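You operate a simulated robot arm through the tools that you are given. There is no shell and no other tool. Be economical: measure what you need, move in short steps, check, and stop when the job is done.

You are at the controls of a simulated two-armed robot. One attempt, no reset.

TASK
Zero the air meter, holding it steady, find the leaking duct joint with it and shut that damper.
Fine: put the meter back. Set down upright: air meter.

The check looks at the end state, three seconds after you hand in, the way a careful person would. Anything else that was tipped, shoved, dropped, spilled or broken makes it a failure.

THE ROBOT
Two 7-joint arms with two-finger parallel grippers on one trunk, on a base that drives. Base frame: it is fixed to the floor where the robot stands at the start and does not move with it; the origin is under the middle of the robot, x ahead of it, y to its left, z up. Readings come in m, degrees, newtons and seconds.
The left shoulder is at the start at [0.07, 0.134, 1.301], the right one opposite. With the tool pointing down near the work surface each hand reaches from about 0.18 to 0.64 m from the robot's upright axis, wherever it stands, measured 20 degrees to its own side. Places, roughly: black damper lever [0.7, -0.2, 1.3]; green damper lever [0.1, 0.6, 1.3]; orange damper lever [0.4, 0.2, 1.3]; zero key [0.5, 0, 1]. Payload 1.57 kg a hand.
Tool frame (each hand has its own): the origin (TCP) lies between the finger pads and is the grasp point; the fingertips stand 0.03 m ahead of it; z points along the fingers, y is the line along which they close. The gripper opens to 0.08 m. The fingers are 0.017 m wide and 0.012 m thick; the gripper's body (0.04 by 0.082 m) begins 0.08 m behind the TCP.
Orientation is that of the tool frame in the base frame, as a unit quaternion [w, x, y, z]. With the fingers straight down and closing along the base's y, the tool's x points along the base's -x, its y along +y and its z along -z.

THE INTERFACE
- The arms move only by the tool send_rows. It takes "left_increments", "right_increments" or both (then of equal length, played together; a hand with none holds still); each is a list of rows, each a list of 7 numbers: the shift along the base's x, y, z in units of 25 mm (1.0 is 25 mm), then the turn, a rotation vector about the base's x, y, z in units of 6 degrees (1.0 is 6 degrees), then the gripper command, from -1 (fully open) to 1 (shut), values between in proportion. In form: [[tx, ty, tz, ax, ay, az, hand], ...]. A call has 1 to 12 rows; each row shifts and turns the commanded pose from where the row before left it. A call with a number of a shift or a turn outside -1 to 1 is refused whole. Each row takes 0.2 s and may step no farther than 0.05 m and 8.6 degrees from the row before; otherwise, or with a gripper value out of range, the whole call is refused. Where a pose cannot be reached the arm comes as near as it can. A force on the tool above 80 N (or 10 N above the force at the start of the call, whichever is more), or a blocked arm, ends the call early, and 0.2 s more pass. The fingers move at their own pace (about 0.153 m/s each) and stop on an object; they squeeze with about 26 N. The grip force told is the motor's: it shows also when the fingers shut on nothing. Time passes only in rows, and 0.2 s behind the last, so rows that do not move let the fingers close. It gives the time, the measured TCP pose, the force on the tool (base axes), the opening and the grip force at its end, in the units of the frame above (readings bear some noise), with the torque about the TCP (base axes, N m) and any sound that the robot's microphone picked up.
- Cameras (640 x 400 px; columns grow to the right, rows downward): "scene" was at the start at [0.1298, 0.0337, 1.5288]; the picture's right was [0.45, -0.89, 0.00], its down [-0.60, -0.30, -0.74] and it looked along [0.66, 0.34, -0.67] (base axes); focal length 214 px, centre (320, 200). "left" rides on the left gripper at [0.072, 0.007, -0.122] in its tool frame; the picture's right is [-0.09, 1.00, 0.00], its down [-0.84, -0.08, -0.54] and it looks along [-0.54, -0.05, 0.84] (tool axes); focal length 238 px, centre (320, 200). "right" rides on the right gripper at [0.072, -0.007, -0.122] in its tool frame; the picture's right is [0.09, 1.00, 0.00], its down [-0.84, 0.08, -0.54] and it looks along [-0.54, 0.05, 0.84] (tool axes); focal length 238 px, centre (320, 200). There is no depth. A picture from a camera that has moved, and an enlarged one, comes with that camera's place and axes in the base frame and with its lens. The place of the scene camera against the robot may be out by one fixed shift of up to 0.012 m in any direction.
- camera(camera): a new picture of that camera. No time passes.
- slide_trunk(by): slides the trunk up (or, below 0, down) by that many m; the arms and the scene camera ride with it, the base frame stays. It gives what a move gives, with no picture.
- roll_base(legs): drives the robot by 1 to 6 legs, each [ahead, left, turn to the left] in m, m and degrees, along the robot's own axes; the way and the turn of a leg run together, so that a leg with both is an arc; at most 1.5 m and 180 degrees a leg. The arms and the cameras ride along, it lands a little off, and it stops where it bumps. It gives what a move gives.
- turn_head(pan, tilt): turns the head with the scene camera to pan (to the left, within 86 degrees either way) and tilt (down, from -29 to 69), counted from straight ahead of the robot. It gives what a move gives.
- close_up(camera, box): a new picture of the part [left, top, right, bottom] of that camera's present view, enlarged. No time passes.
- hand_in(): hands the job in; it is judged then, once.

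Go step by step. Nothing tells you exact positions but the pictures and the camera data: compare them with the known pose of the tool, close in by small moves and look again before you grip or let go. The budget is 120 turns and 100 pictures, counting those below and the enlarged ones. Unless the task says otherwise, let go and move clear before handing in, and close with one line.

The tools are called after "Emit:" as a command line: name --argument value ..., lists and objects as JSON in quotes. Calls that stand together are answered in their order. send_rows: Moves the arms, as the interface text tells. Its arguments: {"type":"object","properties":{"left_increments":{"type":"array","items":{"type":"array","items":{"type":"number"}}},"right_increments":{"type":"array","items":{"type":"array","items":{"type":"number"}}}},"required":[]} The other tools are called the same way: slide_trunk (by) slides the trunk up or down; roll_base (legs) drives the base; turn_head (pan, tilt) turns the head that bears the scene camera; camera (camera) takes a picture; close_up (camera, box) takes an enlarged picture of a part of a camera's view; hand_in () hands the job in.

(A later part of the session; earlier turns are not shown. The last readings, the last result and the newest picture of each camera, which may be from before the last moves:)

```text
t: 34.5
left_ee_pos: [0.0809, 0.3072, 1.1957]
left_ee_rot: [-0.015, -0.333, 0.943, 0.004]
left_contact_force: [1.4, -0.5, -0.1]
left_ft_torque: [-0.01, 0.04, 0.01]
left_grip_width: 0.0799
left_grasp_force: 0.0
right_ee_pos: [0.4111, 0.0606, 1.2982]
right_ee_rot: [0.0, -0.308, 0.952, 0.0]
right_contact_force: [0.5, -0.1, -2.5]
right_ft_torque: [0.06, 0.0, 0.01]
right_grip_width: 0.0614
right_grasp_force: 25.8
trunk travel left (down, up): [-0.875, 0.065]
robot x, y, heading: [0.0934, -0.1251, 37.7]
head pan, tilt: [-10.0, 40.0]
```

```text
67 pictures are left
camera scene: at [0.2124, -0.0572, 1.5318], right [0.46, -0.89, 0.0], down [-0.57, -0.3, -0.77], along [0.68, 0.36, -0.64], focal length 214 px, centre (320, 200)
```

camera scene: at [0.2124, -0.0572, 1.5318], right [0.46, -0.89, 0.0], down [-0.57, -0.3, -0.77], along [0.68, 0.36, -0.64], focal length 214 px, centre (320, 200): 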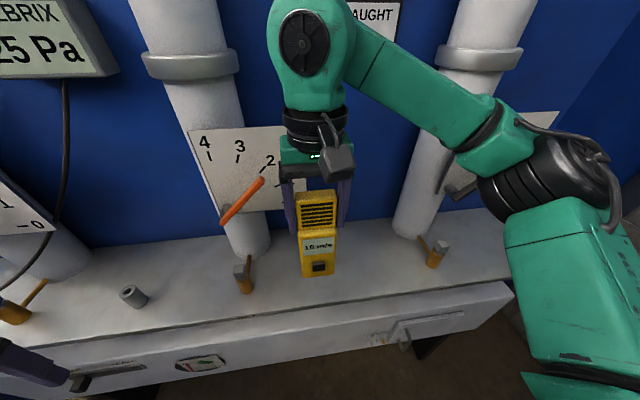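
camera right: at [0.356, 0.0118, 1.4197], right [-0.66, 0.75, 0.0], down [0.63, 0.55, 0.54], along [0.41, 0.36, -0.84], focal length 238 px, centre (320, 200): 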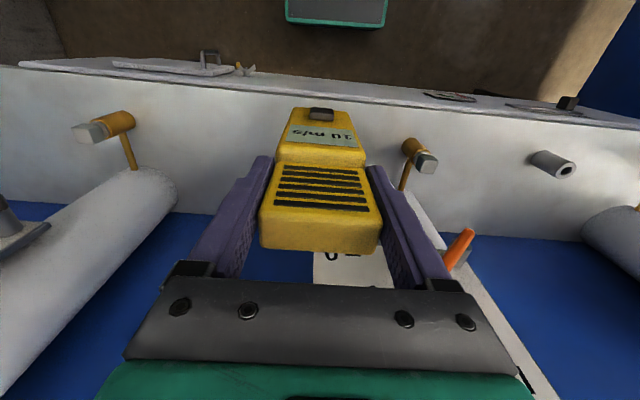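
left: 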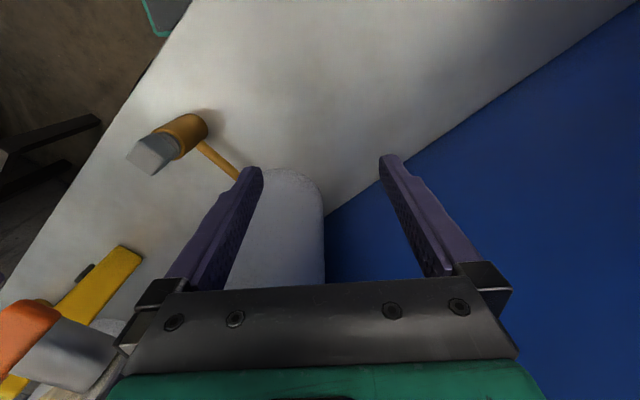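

The meter is held firmly. I'll move it a little outward, and swing the closed left hand in front of the robot, tilted 45° forward, ready to press the key with its fingertips.

Emit:
send_rows --right_increments '[[0.384, 0.096, -0.192, 0, 0, 0, 1], [0.384, 0.096, -0.192, 0, 0, 0, 1], [0.384, 0.096, -0.192, 0, 0, 0, 1], [0.384, 0.096, -0.192, 0, 0, 0, 1], [0.384, 0.096, -0.192, 0, 0, 0, 1], [0.384, 0.096, -0.192, 0, 0, 0, 1], [0.384, 0.096, -0.192, 0, 0, 0, 1], [0.384, 0.096, -0.192, 0, 0, 0, 1], [0.384, 0.096, -0.192, 0, 0, 0, 1], [0.384, 0.096, -0.192, 0, 0, 0, 1], [0, 0, 0, 0, 0, 0, 1]]' --left_increments '[[0.876, -0.83, -0.08, 0.441, -0.607, 0, 1], [0.876, -0.83, -0.08, 0.441, -0.607, 0, 1], [0.876, -0.83, -0.08, 0.441, -0.607, 0, 1], [0.876, -0.83, -0.08, 0.441, -0.607, 0, 1], [0.876, -0.83, -0.08, 0.441, -0.607, 0, 1], [0.876, -0.83, -0.08, 0.441, -0.607, 0, 1], [0.876, -0.83, -0.08, 0.441, -0.607, 0, 1], [0.876, -0.83, -0.08, 0.441, -0.607, 0, 1], [0.876, -0.83, -0.08, 0.441, -0.607, 0, 1], [0.876, -0.83, -0.08, 0.441, -0.607, 0, 1], [0, 0, 0, 0, 0, 0, 1]]'

Emit:
camera --camera "scene"

Emit:
camera --camera "left"

Emit:
camera --camera "right"

```text
t: 36.9
left_ee_pos: [0.3819, 0.1822, 1.2891]
left_ee_rot: [0.354, -0.313, 0.874, 0.114]
left_contact_force: [0.3, -0.5, 1.0]
left_ft_torque: [0.0, -0.02, 0.0]
left_grip_width: 0.0
left_grasp_force: 21.7
left hand out of reach, approached as far as the arm can: row 1, 2, 3, 4, 5, 6, 7, 8
right_ee_pos: [0.5063, 0.0848, 1.2517]
right_ee_rot: [-0.001, -0.308, 0.951, 0.001]
right_contact_force: [-0.3, -0.2, -1.9]
right_ft_torque: [0.01, 0.01, 0.01]
right_grip_width: 0.0617
right_grasp_force: 25.7
trunk travel left (down, up): [-0.875, 0.065]
robot x, y, heading: [0.095, -0.1212, 37.5]
head pan, tilt: [-10.0, 40.0]
```

```text
66 pictures are left
camera scene: at [0.212, -0.0568, 1.5318], right [0.46, -0.89, 0.0], down [-0.57, -0.3, -0.77], along [0.68, 0.36, -0.64], focal length 214 px, centre (320, 200)
```

scene: 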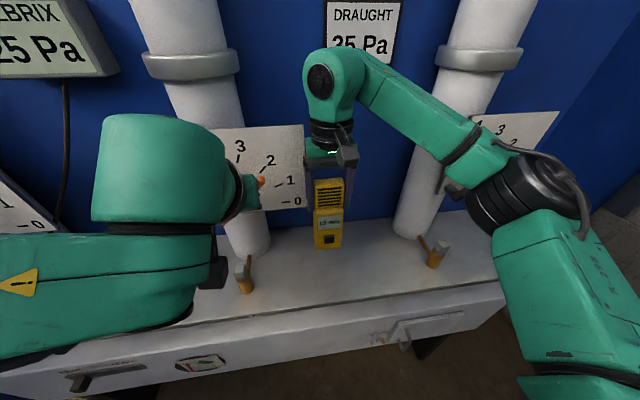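

```text
65 pictures are left
camera left: at [0.2717, 0.1017, 1.329], right [-0.57, 0.82, 0.04], down [0.22, 0.1, 0.97], along [0.79, 0.56, -0.24], focal length 238 px, centre (320, 200)
```

left: 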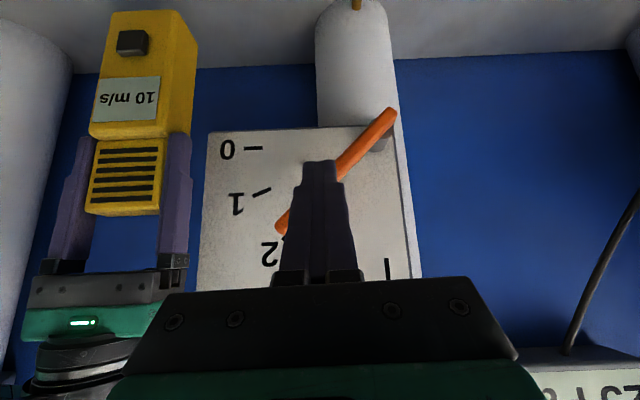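

```text
64 pictures are left
camera right: at [0.4526, 0.0375, 1.3739], right [-0.66, 0.75, 0.0], down [0.63, 0.55, 0.54], along [0.41, 0.36, -0.84], focal length 238 px, centre (320, 200)
```

right: 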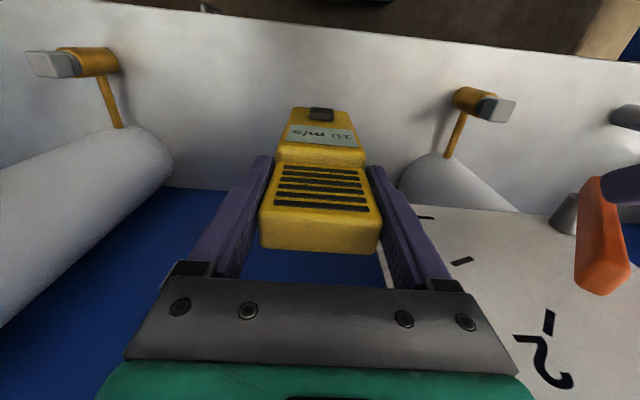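

The left hand ended up off target and close to the orange lever. I'll back it off with a small test move.

Emit:
send_rows --left_increments '[[-0.5, -0.4, 0, 0, 0, 0, 1], [-0.5, -0.4, 0, 0, 0, 0, 1], [0, 0, 0, 0, 0, 0, 1]]'

```text
t: 37.7
left_ee_pos: [0.3688, 0.1599, 1.3016]
left_ee_rot: [0.353, -0.312, 0.875, 0.113]
left_contact_force: [-0.7, -0.1, -0.5]
left_ft_torque: [0.0, 0.05, -0.01]
left_grip_width: 0.0
left_grasp_force: 21.5
left hand out of reach, approached as far as the arm can: row 1, 2
right_ee_pos: [0.5064, 0.085, 1.2526]
right_ee_rot: [0.0, -0.308, 0.951, 0.0]
right_contact_force: [0.0, -0.2, -2.8]
right_ft_torque: [-0.01, -0.02, 0.05]
right_grip_width: 0.0615
right_grasp_force: 25.4
trunk travel left (down, up): [-0.875, 0.065]
robot x, y, heading: [0.0921, -0.1259, 37.7]
head pan, tilt: [-10.0, 40.0]
```

The left arm is too folded with the meter this near. I'll back the base off 0.12 m so both arms can extend.

Emit:
roll_base --legs '[[-0.12, 0, 0]]'

Emit:
send_rows --right_increments '[[0.5, 0.4, 0, 0, 0, 0, 1], [0.5, 0.4, 0, 0, 0, 0, 1], [0.5, 0.4, 0, 0, 0, 0, 1], [0.5, 0.4, 0, 0, 0, 0, 1], [0.5, 0.4, 0, 0, 0, 0, 1], [0.4, 0.3, 0, 0, 0, 0, 1], [0, 0, 0, 0, 0, 0, 1]]'

Emit:
camera --camera "scene"

```text
t: 38.9
left_ee_pos: [0.2765, 0.0892, 1.3008]
left_ee_rot: [0.352, -0.312, 0.875, 0.113]
left_contact_force: [0.0, -0.6, 0.0]
left_ft_torque: [0.0, 0.01, 0.02]
left_grip_width: 0.0
left_grasp_force: 21.0
right_ee_pos: [0.4167, 0.0132, 1.2495]
right_ee_rot: [-0.002, -0.307, 0.952, -0.001]
right_contact_force: [0.4, 0.4, -2.7]
right_ft_torque: [-0.05, 0.01, 0.01]
right_grip_width: 0.0617
right_grasp_force: 26.1
trunk travel left (down, up): [-0.875, 0.065]
robot x, y, heading: [0.0002, -0.1945, 37.7]
head pan, tilt: [-10.0, 40.0]
```

```text
t: 40.5
left_ee_pos: [0.2724, 0.0858, 1.3017]
left_ee_rot: [0.353, -0.311, 0.875, 0.112]
left_contact_force: [0.6, -0.5, -0.7]
left_ft_torque: [0.03, -0.02, -0.01]
left_grip_width: 0.0
left_grasp_force: 21.3
right_ee_pos: [0.4867, 0.0682, 1.2524]
right_ee_rot: [0.001, -0.308, 0.952, 0.001]
right_contact_force: [0.5, 0.2, -2.2]
right_ft_torque: [-0.01, 0.0, 0.0]
right_grip_width: 0.062
right_grasp_force: 25.7
trunk travel left (down, up): [-0.875, 0.065]
robot x, y, heading: [-0.0038, -0.1985, 37.7]
head pan, tilt: [-10.0, 40.0]
```

```text
63 pictures are left
camera scene: at [0.1174, -0.1305, 1.5318], right [0.46, -0.89, 0.0], down [-0.57, -0.3, -0.77], along [0.68, 0.35, -0.64], focal length 214 px, centre (320, 200)
```

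scene: 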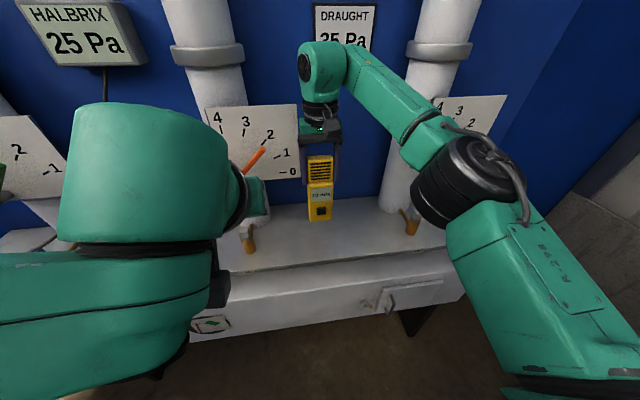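

There's room now. I'll bring the left fingertips to about 45 mm in front of the key.

Emit:
send_rows --left_increments '[[0.738, -0.34, -0.705, 0, 0, 0, 1], [0.738, -0.34, -0.705, 0, 0, 0, 1], [0.738, -0.34, -0.705, 0, 0, 0, 1], [0.738, -0.34, -0.705, 0, 0, 0, 1], [0.738, -0.34, -0.705, 0, 0, 0, 1], [0.738, -0.34, -0.705, 0, 0, 0, 1], [0.738, -0.34, -0.705, 0, 0, 0, 1], [0.738, -0.34, -0.705, 0, 0, 0, 1], [0, 0, 0, 0, 0, 0, 1]]'

Emit:
camera --camera "left"

Emit:
camera --camera "right"

```text
t: 42.5
left_ee_pos: [0.3273, 0.0787, 1.2291]
left_ee_rot: [0.353, -0.311, 0.875, 0.112]
left_contact_force: [-0.1, -0.9, -0.3]
left_ft_torque: [0.01, 0.0, 0.01]
left_grip_width: 0.0
left_grasp_force: 21.2
left hand out of reach, approached as far as the arm can: row 3, 4, 5, 6, 7, 8
right_ee_pos: [0.4874, 0.0693, 1.2519]
right_ee_rot: [0.0, -0.307, 0.952, 0.0]
right_contact_force: [0.3, -0.4, -1.9]
right_ft_torque: [-0.02, 0.02, 0.0]
right_grip_width: 0.0617
right_grasp_force: 26.2
trunk travel left (down, up): [-0.875, 0.065]
robot x, y, heading: [-0.0041, -0.1951, 37.4]
head pan, tilt: [-10.0, 40.0]
```

```text
62 pictures are left
camera left: at [0.2165, -0.0015, 1.2687], right [-0.57, 0.82, 0.04], down [0.22, 0.1, 0.97], along [0.79, 0.56, -0.24], focal length 238 px, centre (320, 200)
```

left: 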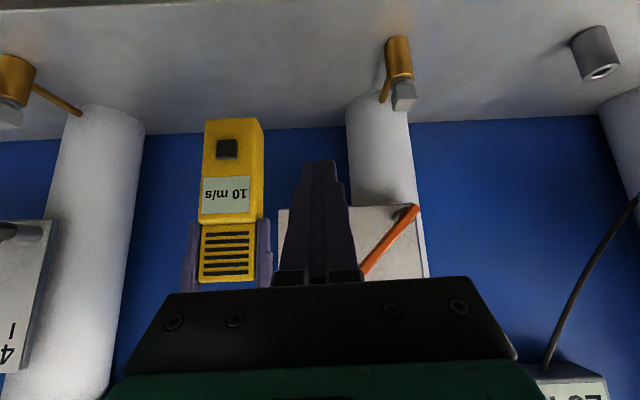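

```text
61 pictures are left
camera right: at [0.4324, 0.022, 1.3738], right [-0.66, 0.75, 0.0], down [0.63, 0.55, 0.54], along [0.41, 0.36, -0.84], focal length 238 px, centre (320, 200)
```

right: 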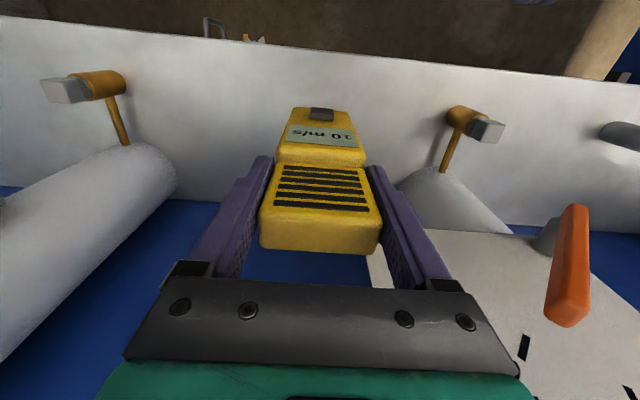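

The left arm is still too folded and too far across. I'll back off a bit more, and bring the meter lower and toward the robot's centre line.

Emit:
roll_base --legs '[[-0.1, 0, 0]]'

Emit:
send_rows --right_increments '[[-0.45, 0.58, -0.53, 0, 0, 0, 1], [-0.45, 0.58, -0.53, 0, 0, 0, 1], [-0.45, 0.58, -0.53, 0, 0, 0, 1], [-0.45, 0.58, -0.53, 0, 0, 0, 1], [-0.45, 0.58, -0.53, 0, 0, 0, 1], [-0.45, 0.58, -0.53, 0, 0, 0, 1], [0, 0, 0, 0, 0, 0, 1]]' --left_increments '[[-0.4, 0.5, 0, 0, 0, 0, 1], [-0.4, 0.5, 0, 0, 0, 0, 1], [-0.4, 0.5, 0, 0, 0, 0, 1], [0, 0, 0, 0, 0, 0, 1], [0, 0, 0, 0, 0, 0, 1], [0, 0, 0, 0, 0, 0, 1], [0, 0, 0, 0, 0, 0, 1]]'

Emit:
camera --camera "left"

```text
t: 43.7
left_ee_pos: [0.2492, 0.0193, 1.2262]
left_ee_rot: [0.351, -0.313, 0.875, 0.113]
left_contact_force: [-0.3, 0.7, 0.6]
left_ft_torque: [-0.01, 0.0, -0.03]
left_grip_width: 0.0
left_grasp_force: 21.3
right_ee_pos: [0.4112, 0.0111, 1.2488]
right_ee_rot: [-0.004, -0.308, 0.951, -0.001]
right_contact_force: [-0.2, 1.2, -1.8]
right_ft_torque: [-0.03, 0.03, -0.03]
right_grip_width: 0.0618
right_grasp_force: 25.9
trunk travel left (down, up): [-0.875, 0.065]
robot x, y, heading: [-0.0814, -0.2558, 37.5]
head pan, tilt: [-10.0, 40.0]
```

```text
t: 45.3
left_ee_pos: [0.222, 0.0556, 1.2312]
left_ee_rot: [0.352, -0.313, 0.875, 0.113]
left_contact_force: [0.0, 0.6, 0.3]
left_ft_torque: [0.06, -0.01, -0.03]
left_grip_width: 0.0001
left_grasp_force: 21.2
left hand out of reach, approached as far as the arm can: row 3
right_ee_pos: [0.3386, 0.0943, 1.1744]
right_ee_rot: [0.0, -0.308, 0.951, 0.0]
right_contact_force: [-0.3, 0.8, -3.0]
right_ft_torque: [0.0, 0.04, -0.04]
right_grip_width: 0.0618
right_grasp_force: 25.8
trunk travel left (down, up): [-0.875, 0.065]
robot x, y, heading: [-0.0815, -0.259, 38.0]
head pan, tilt: [-10.0, 40.0]
```

```text
60 pictures are left
camera left: at [0.1114, -0.0248, 1.2706], right [-0.57, 0.82, 0.04], down [0.22, 0.1, 0.97], along [0.79, 0.57, -0.24], focal length 238 px, centre (320, 200)
```

left: 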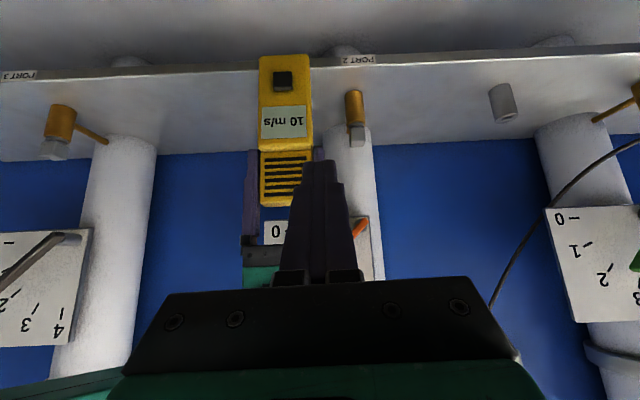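

The view agrees: the key is near [0.325, 0.083, 1.066]. I'll lower the left fingertips into place in front of it.

Emit:
send_rows --left_increments '[[0.25, -0.06, -0.74, 0, 0, 0, 1], [0.25, -0.06, -0.74, 0, 0, 0, 1], [0.25, -0.06, -0.74, 0, 0, 0, 1], [0.25, -0.06, -0.74, 0, 0, 0, 1], [0.25, -0.06, -0.74, 0, 0, 0, 1], [0.25, -0.06, -0.74, 0, 0, 0, 1], [0.25, -0.06, -0.74, 0, 0, 0, 1], [0.25, -0.06, -0.74, 0, 0, 0, 1], [0, 0, 0, 0, 0, 0, 1]]'

Emit:
camera --camera "left"

Emit:
camera --camera "right"

```text
t: 47.3
left_ee_pos: [0.2493, 0.0641, 1.0962]
left_ee_rot: [0.353, -0.312, 0.875, 0.111]
left_contact_force: [0.8, 0.3, 0.5]
left_ft_torque: [0.03, -0.02, -0.03]
left_grip_width: 0.0
left_grasp_force: 20.7
left hand out of reach, approached as far as the arm can: row 6, 7, 8
right_ee_pos: [0.3399, 0.0944, 1.1749]
right_ee_rot: [0.0, -0.308, 0.951, 0.0]
right_contact_force: [0.5, -0.1, -2.8]
right_ft_torque: [-0.03, 0.02, -0.02]
right_grip_width: 0.0616
right_grasp_force: 25.7
trunk travel left (down, up): [-0.875, 0.065]
robot x, y, heading: [-0.0852, -0.2555, 37.8]
head pan, tilt: [-10.0, 40.0]
```

```text
59 pictures are left
camera left: at [0.1396, -0.0166, 1.1366], right [-0.57, 0.82, 0.04], down [0.22, 0.1, 0.97], along [0.79, 0.56, -0.24], focal length 238 px, centre (320, 200)
```

left: 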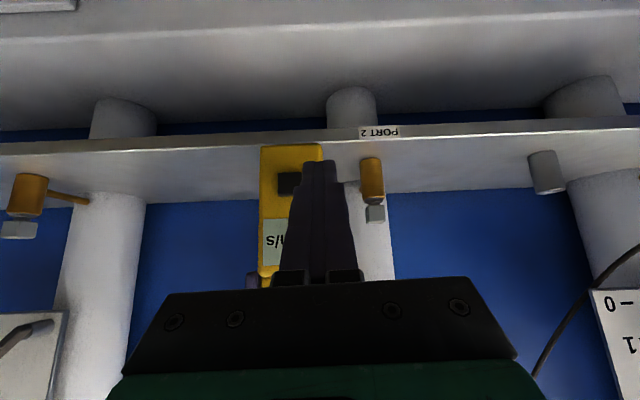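

```text
58 pictures are left
camera right: at [0.2845, 0.047, 1.296], right [-0.66, 0.75, 0.0], down [0.63, 0.55, 0.54], along [0.41, 0.36, -0.84], focal length 238 px, centre (320, 200)
```

right: 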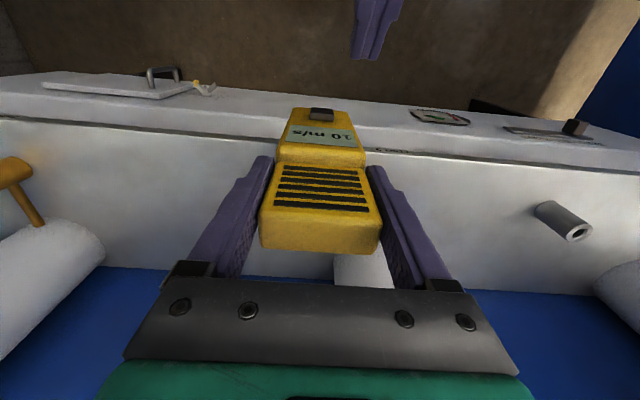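

The left fingers are about 30 mm left of the key and about 45 mm in front of it. I'll shift the meter to line up with them.

Emit:
send_rows --right_increments '[[-0.36, 0.49, 0.26, 0, 0, 0, 1], [-0.36, 0.49, 0.26, 0, 0, 0, 1], [0, 0, 0, 0, 0, 0, 1]]'

Emit:
send_rows --left_increments '[[0.33, 0.24, 0, 0, 0, 0, 1], [0.33, 0.24, 0, 0, 0, 0, 1], [0, 0, 0, 0, 0, 0, 1]]'

Emit:
camera --camera "left"

Emit:
camera --camera "right"

```text
t: 48.1
left_ee_pos: [0.2496, 0.0613, 1.0969]
left_ee_rot: [0.354, -0.311, 0.875, 0.112]
left_contact_force: [-0.6, 0.1, -0.1]
left_ft_torque: [0.03, 0.04, 0.02]
left_grip_width: 0.0
left_grasp_force: 21.2
right_ee_pos: [0.3156, 0.1096, 1.1827]
right_ee_rot: [0.0, -0.308, 0.951, 0.001]
right_contact_force: [-0.5, 0.0, -1.7]
right_ft_torque: [-0.01, 0.02, 0.03]
right_grip_width: 0.0613
right_grasp_force: 26.0
right hand out of reach, approached as far as the arm can: row 1, 2
trunk travel left (down, up): [-0.875, 0.065]
robot x, y, heading: [-0.0808, -0.2598, 37.4]
head pan, tilt: [-10.0, 40.0]
```

```text
t: 48.9
left_ee_pos: [0.2643, 0.0768, 1.0986]
left_ee_rot: [0.353, -0.312, 0.875, 0.112]
left_contact_force: [0.2, -0.4, 0.5]
left_ft_torque: [-0.02, 0.0, -0.02]
left_grip_width: 0.0003
left_grasp_force: 20.9
left hand out of reach, approached as far as the arm can: row 2
right_ee_pos: [0.3161, 0.1093, 1.1832]
right_ee_rot: [0.0, -0.309, 0.951, 0.0]
right_contact_force: [0.3, 0.5, -1.3]
right_ft_torque: [-0.04, 0.01, 0.01]
right_grip_width: 0.0614
right_grasp_force: 26.3
trunk travel left (down, up): [-0.875, 0.065]
robot x, y, heading: [-0.0827, -0.2556, 37.4]
head pan, tilt: [-10.0, 40.0]
```

```text
57 pictures are left
camera left: at [0.1533, -0.0027, 1.1384], right [-0.57, 0.82, 0.04], down [0.22, 0.1, 0.97], along [0.79, 0.56, -0.24], focal length 238 px, centre (320, 200)
```

left: 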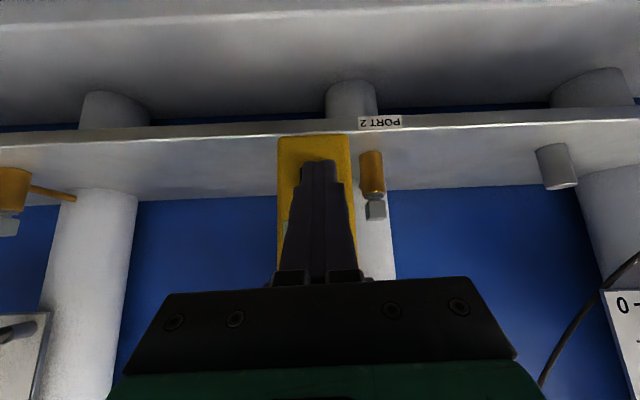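

```text
56 pictures are left
camera right: at [0.2614, 0.0622, 1.3047], right [-0.66, 0.75, 0.0], down [0.63, 0.55, 0.54], along [0.41, 0.36, -0.84], focal length 238 px, centre (320, 200)
```

right: 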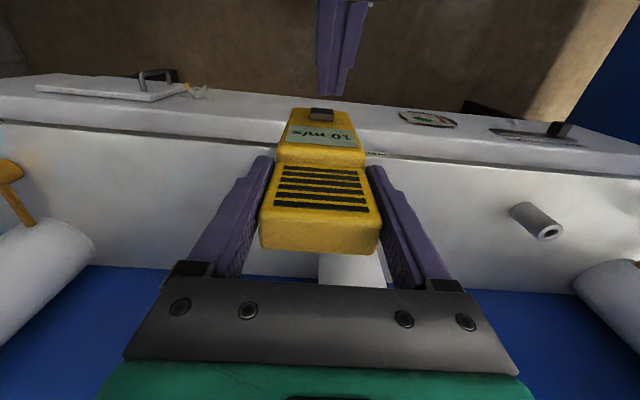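

The fingertips are about 6 mm left of the key and 7 mm above it. I'll yaw the left hand about 10° to the right, which eases its reach, and nudge it right and down.

Emit:
send_rows --left_increments '[[0.05, -0.07, -0.14, 0, 0, -0.85, 1], [0.05, -0.07, -0.14, 0, 0, -0.85, 1], [0, 0, 0, 0, 0, 0, 1]]'

Emit:
close_up --camera "right" --box '[260, 0, 400, 160]'

Emit:
close_up --camera "left" --box '[250, 110, 390, 220]'

```text
t: 49.7
left_ee_pos: [0.2659, 0.0746, 1.0918]
left_ee_rot: [0.362, -0.232, 0.9, 0.079]
left_contact_force: [0.5, -0.9, 0.2]
left_ft_torque: [-0.01, 0.01, -0.02]
left_grip_width: 0.0
left_grasp_force: 21.3
right_ee_pos: [0.3163, 0.1088, 1.1822]
right_ee_rot: [0.0, -0.308, 0.951, 0.0]
right_contact_force: [0.3, -0.9, -2.3]
right_ft_torque: [0.01, 0.02, -0.02]
right_grip_width: 0.0617
right_grasp_force: 26.0
trunk travel left (down, up): [-0.875, 0.065]
robot x, y, heading: [-0.0833, -0.2585, 37.7]
head pan, tilt: [-10.0, 40.0]
```

```text
2.50 times, centred on (330, 80) of right
camera zoom: at [0.2617, 0.062, 1.3046], right [-0.66, 0.75, 0.0], down [0.63, 0.55, 0.54], along [0.41, 0.36, -0.84], focal length 596 px, centre (295, 500)
```

zoom: 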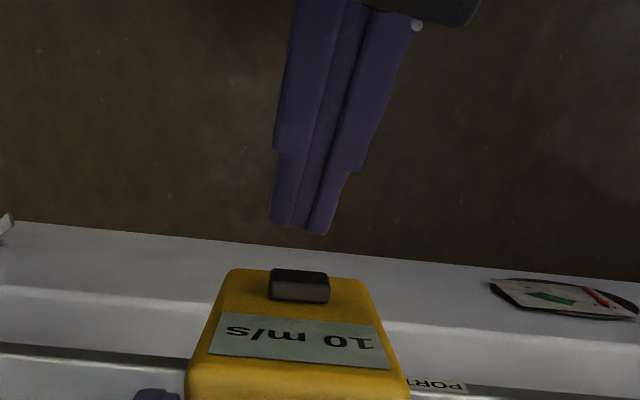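

```text
3.64 times, centred on (320, 165) of left
camera zoom: at [0.1428, 0.0145, 1.1303], right [-0.42, 0.91, 0.04], down [0.23, 0.06, 0.97], along [0.88, 0.41, -0.24], focal length 867 px, centre (320, 327)
```

zoom: 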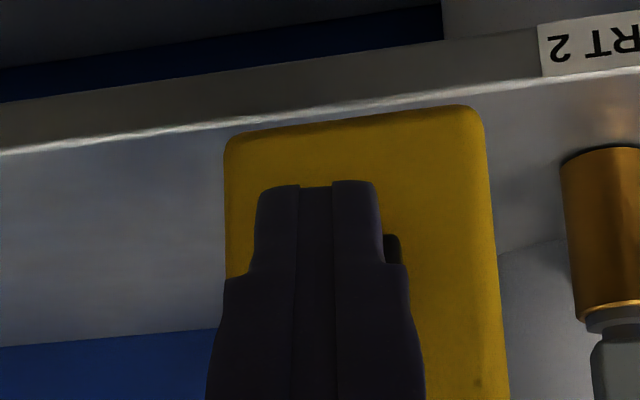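

The fingertips now line up with the key. I'll push forward slowly and watch the force.

Emit:
send_rows --left_increments '[[0.2, 0.15, 0, 0, 0, 0, 1], [0.2, 0.15, 0, 0, 0, 0, 1], [0, 0, 0, 0, 0, 0, 1]]'

Emit:
send_rows --left_increments '[[0.065, 0.047, 0, 0, 0, 0, 1], [0.065, 0.047, 0, 0, 0, 0, 1], [0, 0, 0, 0, 0, 0, 1]]'

Emit:
close_up --camera "right" --box '[260, 0, 400, 160]'

```text
t: 50.5
left_ee_pos: [0.2757, 0.0805, 1.089]
left_ee_rot: [0.36, -0.233, 0.9, 0.08]
left_contact_force: [0.5, 0.1, -0.5]
left_ft_torque: [-0.02, -0.01, 0.01]
left_grip_width: 0.0
left_grasp_force: 21.2
right_ee_pos: [0.3156, 0.1103, 1.1833]
right_ee_rot: [0.0, -0.308, 0.951, 0.0]
right_contact_force: [0.1, 1.3, -1.6]
right_ft_torque: [-0.01, -0.02, -0.02]
right_grip_width: 0.0616
right_grasp_force: 26.2
trunk travel left (down, up): [-0.875, 0.065]
robot x, y, heading: [-0.0845, -0.2599, 37.7]
head pan, tilt: [-10.0, 40.0]
```

```text
t: 51.3
left_ee_pos: [0.2781, 0.0834, 1.0888]
left_ee_rot: [0.362, -0.233, 0.899, 0.081]
left_contact_force: [-1.9, -3.5, -0.4]
left_ft_torque: [-0.04, 0.05, -0.06]
left_grip_width: 0.0
left_grasp_force: 21.3
right_ee_pos: [0.318, 0.109, 1.1828]
right_ee_rot: [0.0, -0.308, 0.951, 0.001]
right_contact_force: [1.2, 3.2, -1.5]
right_ft_torque: [0.32, -0.2, -0.03]
right_grip_width: 0.0615
right_grasp_force: 26.0
trunk travel left (down, up): [-0.875, 0.065]
robot x, y, heading: [-0.0845, -0.2595, 37.4]
head pan, tilt: [-10.0, 40.0]
heard: click
```

```text
2.50 times, centred on (330, 80) of right
camera zoom: at [0.2614, 0.0623, 1.3047], right [-0.66, 0.75, 0.0], down [0.63, 0.55, 0.54], along [0.41, 0.36, -0.84], focal length 596 px, centre (295, 500)
```

zoom: 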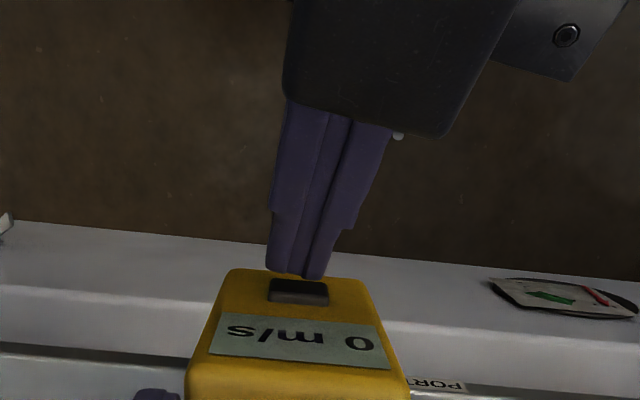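

It clicked and the display shows 0 m/s. I'll back the left hand away and check that the zero holds.

Emit:
send_rows --left_increments '[[0, 0, 0, 0, 0, 0, 1], [-0.2, -0.15, 0, 0, 0, 0, 1], [-0.6, -0.4, 0, 0, 0, 0, 1], [-0.7, 0.3, 0.4, 0, 0, 0, 1], [-0.7, 0.7, 0.4, 0, 0, 0, 1], [-0.7, 0.7, 0.4, 0, 0, 0, 1], [0, 0, 0, 0, 0, 0, 1]]'

Emit:
camera --camera "right"

Emit:
turn_head --pan 0 --tilt 25

Emit:
camera --camera "scene"

```text
t: 52.9
left_ee_pos: [0.209, 0.1121, 1.1208]
left_ee_rot: [0.36, -0.234, 0.899, 0.082]
left_contact_force: [-0.7, 0.0, -1.1]
left_ft_torque: [-0.02, -0.01, 0.01]
left_grip_width: 0.0002
left_grasp_force: 21.0
right_ee_pos: [0.3167, 0.1103, 1.1827]
right_ee_rot: [0.001, -0.308, 0.951, 0.0]
right_contact_force: [0.7, 0.0, -2.3]
right_ft_torque: [0.01, 0.05, 0.0]
right_grip_width: 0.0617
right_grasp_force: 26.0
trunk travel left (down, up): [-0.875, 0.065]
robot x, y, heading: [-0.0806, -0.2588, 37.5]
head pan, tilt: [-10.0, 40.0]
```

```text
52 pictures are left
camera right: at [0.2623, 0.0614, 1.3046], right [-0.66, 0.75, 0.0], down [0.63, 0.55, 0.54], along [0.41, 0.36, -0.84], focal length 238 px, centre (320, 200)
```

right: 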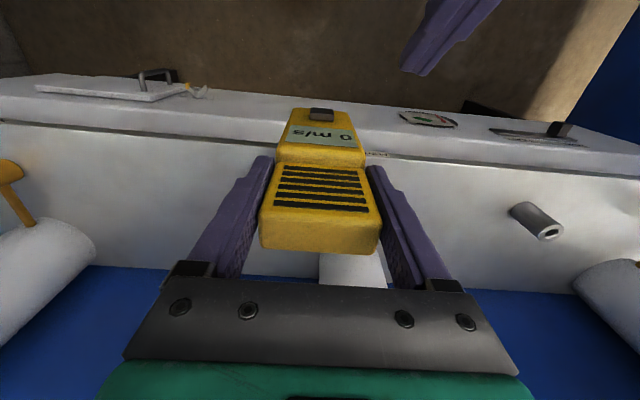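

```text
t: 53.6
left_ee_pos: [0.209, 0.1137, 1.121]
left_ee_rot: [0.361, -0.233, 0.899, 0.081]
left_contact_force: [-0.8, 0.2, -0.1]
left_ft_torque: [-0.02, 0.0, -0.02]
left_grip_width: 0.0001
left_grasp_force: 21.3
right_ee_pos: [0.3164, 0.1103, 1.1827]
right_ee_rot: [0.0, -0.308, 0.951, 0.0]
right_contact_force: [0.9, -0.6, -1.7]
right_ft_torque: [0.02, 0.04, -0.01]
right_grip_width: 0.0616
right_grasp_force: 26.3
trunk travel left (down, up): [-0.875, 0.065]
robot x, y, heading: [-0.0828, -0.2586, 37.6]
head pan, tilt: [0.0, 25.0]
```

```text
51 pictures are left
camera scene: at [0.0353, -0.1747, 1.555], right [0.61, -0.79, 0.0], down [-0.34, -0.26, -0.91], along [0.72, 0.55, -0.42], focal length 214 px, centre (320, 200)
```

scene: 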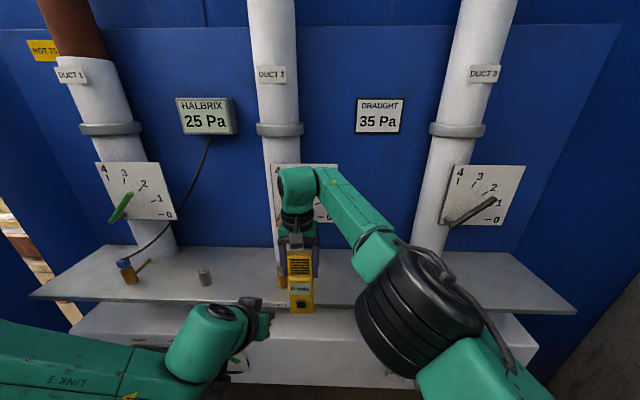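

The meter reads 0 m/s and is zeroed. I've placed the three collars at about z 1.475 and n≈0.6. I'll tuck the left hand, raise the trunk, and lift the meter to collar height close to the robot.

Emit:
slide_trunk --by 0.064

Emit:
send_rows --left_increments '[[-0.93, 0.18, 0.1, -0.37, 0.5, 0.14, 1], [-0.93, 0.18, 0.1, -0.37, 0.5, 0.14, 1], [-0.93, 0.18, 0.1, -0.37, 0.5, 0.14, 1], [-0.93, 0.18, 0.1, -0.37, 0.5, 0.14, 1], [-0.93, 0.18, 0.1, -0.37, 0.5, 0.14, 1], [-0.93, 0.18, 0.1, -0.37, 0.5, 0.14, 1], [-0.93, 0.18, 0.1, -0.37, 0.5, 0.14, 1], [-0.93, 0.18, 0.1, -0.37, 0.5, 0.14, 1], [-0.93, 0.18, 0.1, -0.37, 0.5, 0.14, 1], [-0.93, 0.18, 0.1, -0.37, 0.5, 0.14, 1], [-0.93, 0.18, 0.1, -0.37, 0.5, 0.14, 1], [-0.93, 0.18, 0.1, -0.37, 0.5, 0.14, 1]]' --right_increments '[[0.06, -0.81, 0.8, 0, 0, 0, 1], [0.06, -0.81, 0.8, 0, 0, 0, 1], [0.06, -0.81, 0.8, 0, 0, 0, 1], [0.06, -0.81, 0.8, 0, 0, 0, 1], [0.06, -0.81, 0.8, 0, 0, 0, 1], [0.06, -0.81, 0.8, 0, 0, 0, 1], [0.06, -0.81, 0.8, 0, 0, 0, 1], [0.06, -0.81, 0.8, 0, 0, 0, 1], [0.06, -0.81, 0.8, 0, 0, 0, 1], [0.06, -0.81, 0.8, 0, 0, 0, 1], [0, 0, 0.8, 0, 0, 0, 1], [0, 0, 0, 0, 0, 0, 1]]'

Emit:
camera --camera "scene"

```text
t: 54.7
left_ee_pos: [0.2085, 0.114, 1.184]
left_ee_rot: [0.36, -0.233, 0.9, 0.08]
left_contact_force: [-0.3, 0.3, -0.8]
left_ft_torque: [0.0, 0.03, 0.02]
left_grip_width: 0.0
left_grasp_force: 21.6
right_ee_pos: [0.3162, 0.1112, 1.2474]
right_ee_rot: [0.0, -0.308, 0.951, 0.0]
right_contact_force: [-0.5, 0.2, -2.3]
right_ft_torque: [0.0, -0.03, -0.04]
right_grip_width: 0.0616
right_grasp_force: 26.2
trunk travel left (down, up): [-0.939, 0.001]
robot x, y, heading: [-0.0862, -0.2555, 37.4]
head pan, tilt: [0.0, 25.0]
```

```text
t: 57.3
left_ee_pos: [0.089, 0.1411, 1.1883]
left_ee_rot: [0.102, -0.303, 0.948, -0.009]
left_contact_force: [0.3, 0.4, 0.3]
left_ft_torque: [0.02, 0.01, -0.02]
left_grip_width: 0.0
left_grasp_force: 21.3
left hand out of reach, approached as far as the arm can: row 1, 2, 3, 4, 5, 6, 7, 8, 9, 10
right_ee_pos: [0.3319, -0.0915, 1.467]
right_ee_rot: [0.0, -0.308, 0.951, -0.001]
right_contact_force: [0.2, 1.1, -2.1]
right_ft_torque: [0.03, 0.0, 0.02]
right_grip_width: 0.0616
right_grasp_force: 26.1
trunk travel left (down, up): [-0.939, 0.001]
robot x, y, heading: [-0.0829, -0.2595, 37.5]
head pan, tilt: [0.0, 25.0]
```

```text
50 pictures are left
camera scene: at [0.035, -0.1758, 1.6191], right [0.61, -0.79, 0.0], down [-0.34, -0.26, -0.91], along [0.72, 0.55, -0.42], focal length 214 px, centre (320, 200)
```

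scene: 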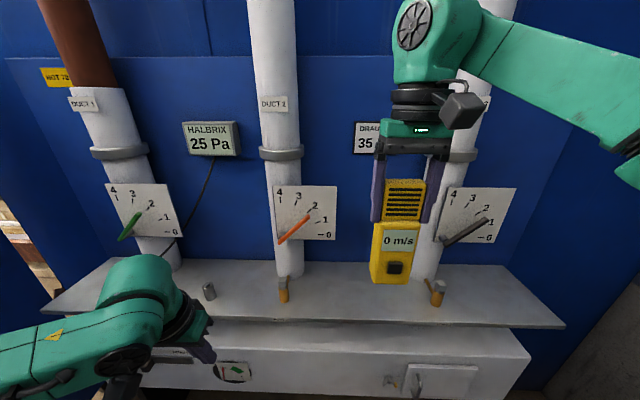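

The meter is at collar height and its display is readable from the head camera. I'll tuck the left hand further and drive to duct 2's collar.

Emit:
send_rows --left_increments '[[-1, 0.27, 0, 0, 0, 0, 1], [-1, 0.27, 0, 0, 0, 0, 1], [-1, 0.27, 0, 0, 0, 0, 1], [-1, 0.27, 0, 0, 0, 0, 1], [0, 0, 0, 0, 0, 0, 1]]'

Emit:
roll_base --legs '[[0, 0.24, 0], [0.17, 0, 0]]'

Emit:
camera --camera "scene"

```text
t: 58.5
left_ee_pos: [0.0891, 0.1411, 1.1868]
left_ee_rot: [0.102, -0.304, 0.947, -0.009]
left_contact_force: [0.5, 0.5, 0.1]
left_ft_torque: [0.03, 0.01, -0.02]
left_grip_width: 0.0
left_grasp_force: 20.7
left hand out of reach, approached as far as the arm can: row 1, 2, 3, 4
right_ee_pos: [0.3308, -0.0915, 1.4679]
right_ee_rot: [0.0, -0.309, 0.951, 0.0]
right_contact_force: [0.1, -0.3, -2.2]
right_ft_torque: [-0.04, 0.05, -0.02]
right_grip_width: 0.0618
right_grasp_force: 25.7
trunk travel left (down, up): [-0.939, 0.001]
robot x, y, heading: [-0.085, -0.2576, 37.7]
head pan, tilt: [0.0, 25.0]
```

```text
t: 61.3
left_ee_pos: [0.0795, 0.4306, 1.1893]
left_ee_rot: [0.103, -0.302, 0.948, -0.01]
left_contact_force: [-0.1, 0.0, -0.1]
left_ft_torque: [-0.02, -0.04, 0.0]
left_grip_width: 0.0001
left_grasp_force: 21.2
right_ee_pos: [0.3187, 0.1973, 1.4689]
right_ee_rot: [0.002, -0.305, 0.952, 0.0]
right_contact_force: [-0.2, -0.6, -2.4]
right_ft_torque: [0.0, 0.0, -0.03]
right_grip_width: 0.0616
right_grasp_force: 25.8
trunk travel left (down, up): [-0.939, 0.001]
robot x, y, heading: [-0.0911, 0.0352, 37.4]
head pan, tilt: [0.0, 25.0]
```

```text
49 pictures are left
camera scene: at [0.0223, 0.1143, 1.6196], right [0.61, -0.79, 0.0], down [-0.33, -0.26, -0.91], along [0.72, 0.55, -0.42], focal length 214 px, centre (320, 200)
```

scene: 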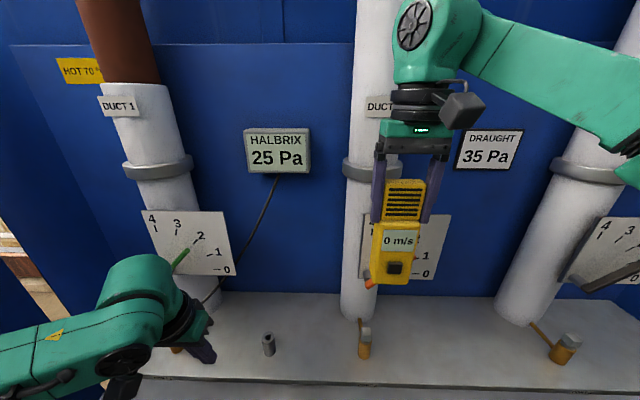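

It still reads 0 at about 15 cm from collar 2. I'll extend the right arm toward the collar.

Emit:
send_rows --right_increments '[[0.65, 0.47, 0, 0, 0, 0, 1], [0.65, 0.47, 0, 0, 0, 0, 1], [0.65, 0.47, 0, 0, 0, 0, 1], [0.65, 0.47, 0, 0, 0, 0, 1], [0, 0, 0, 0, 0, 0, 1], [0, 0, 0, 0, 0, 0, 1]]'

Emit:
camera --camera "scene"

```text
t: 62.7
left_ee_pos: [0.0812, 0.4318, 1.1881]
left_ee_rot: [0.102, -0.301, 0.948, -0.01]
left_contact_force: [-0.7, -0.8, -0.1]
left_ft_torque: [-0.01, 0.01, -0.01]
left_grip_width: 0.0001
left_grasp_force: 21.0
right_ee_pos: [0.3783, 0.2368, 1.4655]
right_ee_rot: [0.001, -0.307, 0.952, 0.0]
right_contact_force: [0.7, 0.0, -2.5]
right_ft_torque: [0.0, 0.05, 0.0]
right_grip_width: 0.0616
right_grasp_force: 26.3
right hand out of reach, approached as far as the arm can: row 4
trunk travel left (down, up): [-0.939, 0.001]
robot x, y, heading: [-0.0911, 0.0349, 37.2]
head pan, tilt: [0.0, 25.0]
```

```text
48 pictures are left
camera scene: at [0.0266, 0.1162, 1.6192], right [0.61, -0.79, 0.0], down [-0.34, -0.26, -0.91], along [0.72, 0.55, -0.42], focal length 214 px, centre (320, 200)
```

scene: 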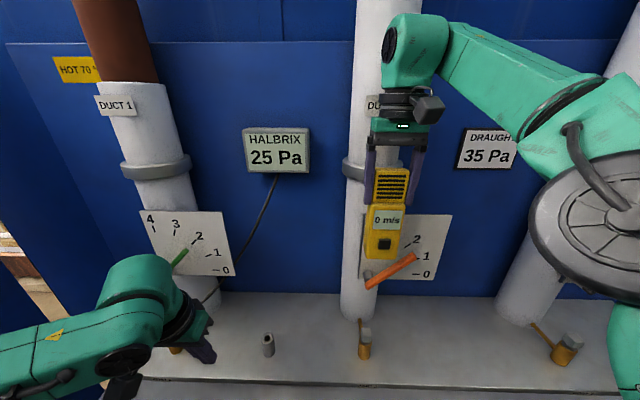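

It still reads 0 at about 7 cm. I'll drive 4 cm closer so the head is right at the collar.

Emit:
roll_base --legs '[[0.04, 0, 0]]'

Emit:
camera --camera "scene"

Emit:
camera --camera "right"

```text
t: 63.6
left_ee_pos: [0.1083, 0.4526, 1.1908]
left_ee_rot: [0.106, -0.302, 0.947, -0.007]
left_contact_force: [0.1, -0.1, -0.1]
left_ft_torque: [0.0, 0.0, -0.01]
left_grip_width: 0.0001
left_grasp_force: 21.7
right_ee_pos: [0.4028, 0.2559, 1.4696]
right_ee_rot: [0.004, -0.307, 0.952, 0.002]
right_contact_force: [-9.6, -7.5, -2.3]
right_ft_torque: [-0.59, 0.81, 0.01]
right_grip_width: 0.0615
right_grasp_force: 25.9
trunk travel left (down, up): [-0.939, 0.001]
robot x, y, heading: [-0.0588, 0.0547, 37.6]
head pan, tilt: [0.0, 25.0]
```

```text
47 pictures are left
camera scene: at [0.0507, 0.1338, 1.6202], right [0.61, -0.79, 0.0], down [-0.33, -0.25, -0.91], along [0.72, 0.55, -0.42], focal length 214 px, centre (320, 200)
```

scene: 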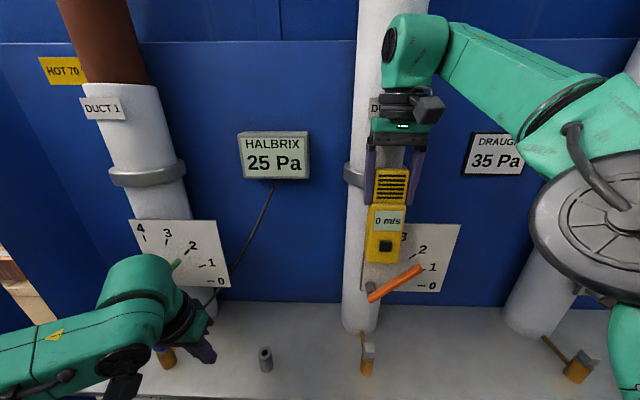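

```text
46 pictures are left
camera right: at [0.3471, 0.2081, 1.5896], right [-0.66, 0.75, 0.0], down [0.63, 0.55, 0.55], along [0.41, 0.36, -0.84], focal length 238 px, centre (320, 200)
```

right: 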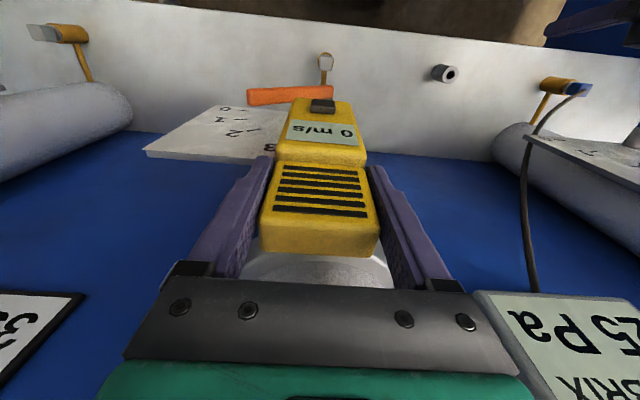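

The meter touched collar 2 and still reads 0, so duct 2 is tight. I'll back off and go to duct 3.

Emit:
send_rows --right_increments '[[-0.65, -0.47, 0, 0, 0, 0, 1], [-0.65, -0.47, 0, 0, 0, 0, 1], [0, 0, 0, 0, 0, 0, 1]]'

Emit:
roll_base --legs '[[-0.08, 0, 0], [0, -0.534, 0]]'

Emit:
camera --camera "scene"

```text
t: 64.4
left_ee_pos: [0.1137, 0.4562, 1.1889]
left_ee_rot: [0.104, -0.302, 0.948, -0.01]
left_contact_force: [-0.5, 1.1, -0.3]
left_ft_torque: [0.01, -0.04, -0.03]
left_grip_width: 0.0
left_grasp_force: 21.3
right_ee_pos: [0.3756, 0.2385, 1.4659]
right_ee_rot: [0.002, -0.306, 0.952, 0.0]
right_contact_force: [-0.6, -0.9, -1.4]
right_ft_torque: [0.0, -0.01, -0.03]
right_grip_width: 0.0617
right_grasp_force: 26.1
trunk travel left (down, up): [-0.939, 0.001]
robot x, y, heading: [-0.0599, 0.0577, 37.6]
head pan, tilt: [0.0, 25.0]
```

```text
t: 68.1
left_ee_pos: [0.3698, -0.0116, 1.188]
left_ee_rot: [0.102, -0.304, 0.947, -0.01]
left_contact_force: [0.3, 0.4, 0.5]
left_ft_torque: [0.0, -0.02, 0.03]
left_grip_width: 0.0
left_grasp_force: 21.9
right_ee_pos: [0.6346, -0.2257, 1.4658]
right_ee_rot: [0.0, -0.308, 0.951, -0.002]
right_contact_force: [-0.1, 0.6, -2.2]
right_ft_torque: [-0.01, -0.03, -0.02]
right_grip_width: 0.0614
right_grasp_force: 26.1
trunk travel left (down, up): [-0.939, 0.001]
robot x, y, heading: [0.1977, -0.4095, 37.7]
head pan, tilt: [0.0, 25.0]
```

```text
45 pictures are left
camera scene: at [0.3164, -0.3255, 1.619], right [0.61, -0.79, 0.0], down [-0.33, -0.26, -0.91], along [0.72, 0.55, -0.42], focal length 214 px, centre (320, 200)
```

scene: 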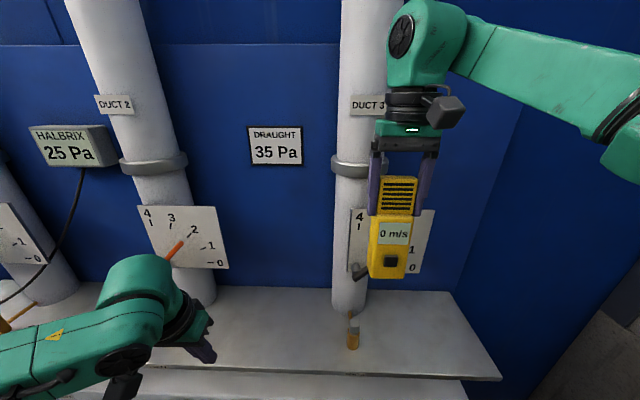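

The meter is lined up in front of collar 3. I'll drive in to just short of touching.

Emit:
roll_base --legs '[[0.075, 0, 0]]'

Emit:
send_rows --right_increments '[[0, 0, 0, 0, 0, 0, 1], [0, 0, 0, 0, 0, 0, 1]]'

Emit:
camera --camera "scene"

```text
t: 69.2
left_ee_pos: [0.4277, 0.0307, 1.19]
left_ee_rot: [0.104, -0.302, 0.947, -0.009]
left_contact_force: [-0.4, 0.0, -0.4]
left_ft_torque: [0.05, -0.02, 0.02]
left_grip_width: 0.0
left_grasp_force: 21.4
right_ee_pos: [0.6883, -0.1863, 1.4666]
right_ee_rot: [0.002, -0.307, 0.952, 0.0]
right_contact_force: [-0.4, 0.0, -1.3]
right_ft_torque: [-0.02, -0.05, 0.0]
right_grip_width: 0.0619
right_grasp_force: 26.3
trunk travel left (down, up): [-0.939, 0.001]
robot x, y, heading: [0.2604, -0.3655, 37.7]
head pan, tilt: [0.0, 25.0]
```

```text
t: 69.8
left_ee_pos: [0.4282, 0.0314, 1.1887]
left_ee_rot: [0.104, -0.301, 0.948, -0.01]
left_contact_force: [-0.1, 0.2, 0.2]
left_ft_torque: [0.0, 0.0, -0.01]
left_grip_width: 0.0
left_grasp_force: 21.9
right_ee_pos: [0.6916, -0.1865, 1.4659]
right_ee_rot: [0.001, -0.307, 0.952, 0.0]
right_contact_force: [-0.8, -0.5, -2.0]
right_ft_torque: [0.03, 0.0, 0.0]
right_grip_width: 0.0616
right_grasp_force: 25.7
trunk travel left (down, up): [-0.939, 0.001]
robot x, y, heading: [0.2613, -0.3659, 37.6]
head pan, tilt: [0.0, 25.0]
```

```text
44 pictures are left
camera scene: at [0.3735, -0.2855, 1.6195], right [0.61, -0.79, 0.0], down [-0.33, -0.26, -0.91], along [0.72, 0.55, -0.42], focal length 214 px, centre (320, 200)
```

scene: 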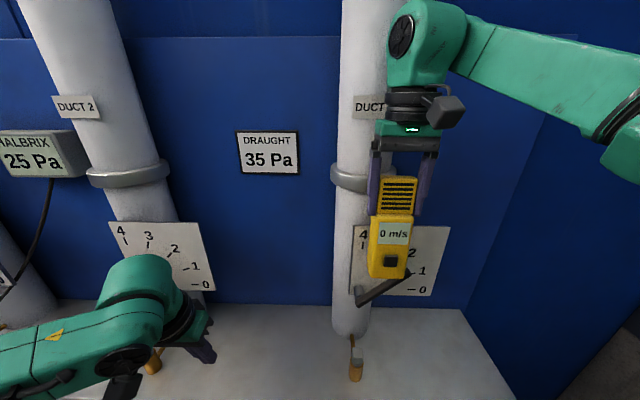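

It reads 0 at about 2.5 cm. I'll creep a little nearer before ruling duct 3 out.

Emit:
send_rows --right_increments '[[0.35, 0.25, 0, 0, 0, 0, 1], [0.25, 0.18, 0, 0, 0, 0, 1], [0, 0, 0, 0, 0, 0, 1], [0, 0, 0, 0, 0, 0, 1]]'

Emit:
camera --camera "right"

```text
t: 70.8
left_ee_pos: [0.4315, 0.0335, 1.1876]
left_ee_rot: [0.102, -0.303, 0.948, -0.01]
left_contact_force: [-0.2, 0.5, 0.3]
left_ft_torque: [0.0, -0.01, -0.01]
left_grip_width: 0.0
left_grasp_force: 21.4
right_ee_pos: [0.7091, -0.1732, 1.4665]
right_ee_rot: [0.0, -0.307, 0.952, 0.001]
right_contact_force: [0.1, 0.3, -1.3]
right_ft_torque: [0.0, -0.01, 0.0]
right_grip_width: 0.0617
right_grasp_force: 26.3
trunk travel left (down, up): [-0.939, 0.001]
robot x, y, heading: [0.26, -0.3613, 37.3]
head pan, tilt: [0.0, 25.0]
```

```text
43 pictures are left
camera right: at [0.6545, -0.2202, 1.5866], right [-0.66, 0.75, 0.0], down [0.63, 0.55, 0.54], along [0.41, 0.36, -0.84], focal length 238 px, centre (320, 200)
```

right: 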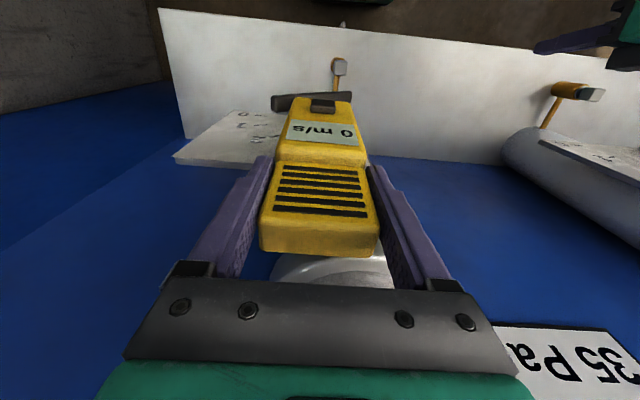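

Collar 3 also reads 0, right up against it. So duct 1 is next. I'll back off and travel along the wall to the left.

Emit:
roll_base --legs '[[-0.2, 0, 0], [0, 0.5, 0], [0, 0.32, 0]]'

Emit:
turn_head --pan 40 --tilt 25

Emit:
camera --camera "scene"

```text
t: 76.6
left_ee_pos: [-0.2108, 0.5594, 1.1881]
left_ee_rot: [0.102, -0.298, 0.949, -0.009]
left_contact_force: [0.0, 0.0, 0.0]
left_ft_torque: [0.01, 0.02, 0.01]
left_grip_width: 0.0001
left_grasp_force: 21.1
right_ee_pos: [0.0654, 0.3507, 1.4652]
right_ee_rot: [0.0, -0.301, 0.953, 0.002]
right_contact_force: [1.3, 0.9, -1.6]
right_ft_torque: [0.01, 0.01, 0.02]
right_grip_width: 0.0615
right_grasp_force: 26.0
trunk travel left (down, up): [-0.939, 0.001]
robot x, y, heading: [-0.3886, 0.1646, 36.8]
head pan, tilt: [0.0, 25.0]
```

```text
t: 77.6
left_ee_pos: [-0.2124, 0.5625, 1.1873]
left_ee_rot: [0.102, -0.298, 0.949, -0.011]
left_contact_force: [0.0, 0.2, -0.3]
left_ft_torque: [-0.01, -0.01, 0.0]
left_grip_width: 0.0
left_grasp_force: 20.5
right_ee_pos: [0.0625, 0.3534, 1.4648]
right_ee_rot: [0.001, -0.302, 0.953, 0.0]
right_contact_force: [-0.3, 0.2, -2.4]
right_ft_torque: [0.0, 0.0, -0.01]
right_grip_width: 0.0616
right_grasp_force: 26.6
trunk travel left (down, up): [-0.939, 0.001]
robot x, y, heading: [-0.3891, 0.1622, 36.9]
head pan, tilt: [40.0, 25.0]
```

```text
42 pictures are left
camera scene: at [-0.3231, 0.281, 1.6191], right [0.97, -0.23, 0.0], down [-0.1, -0.41, -0.91], along [0.2, 0.88, -0.42], focal length 214 px, centre (320, 200)
```

scene: 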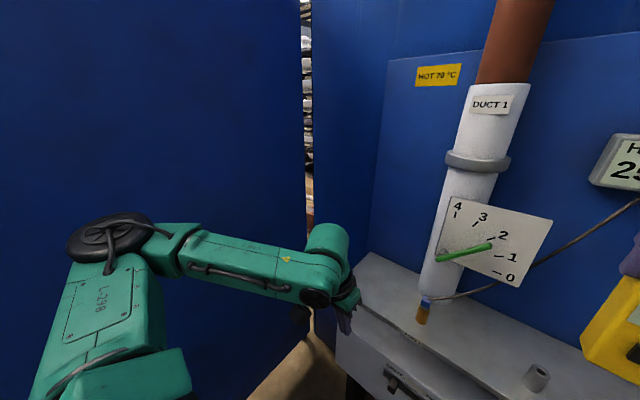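

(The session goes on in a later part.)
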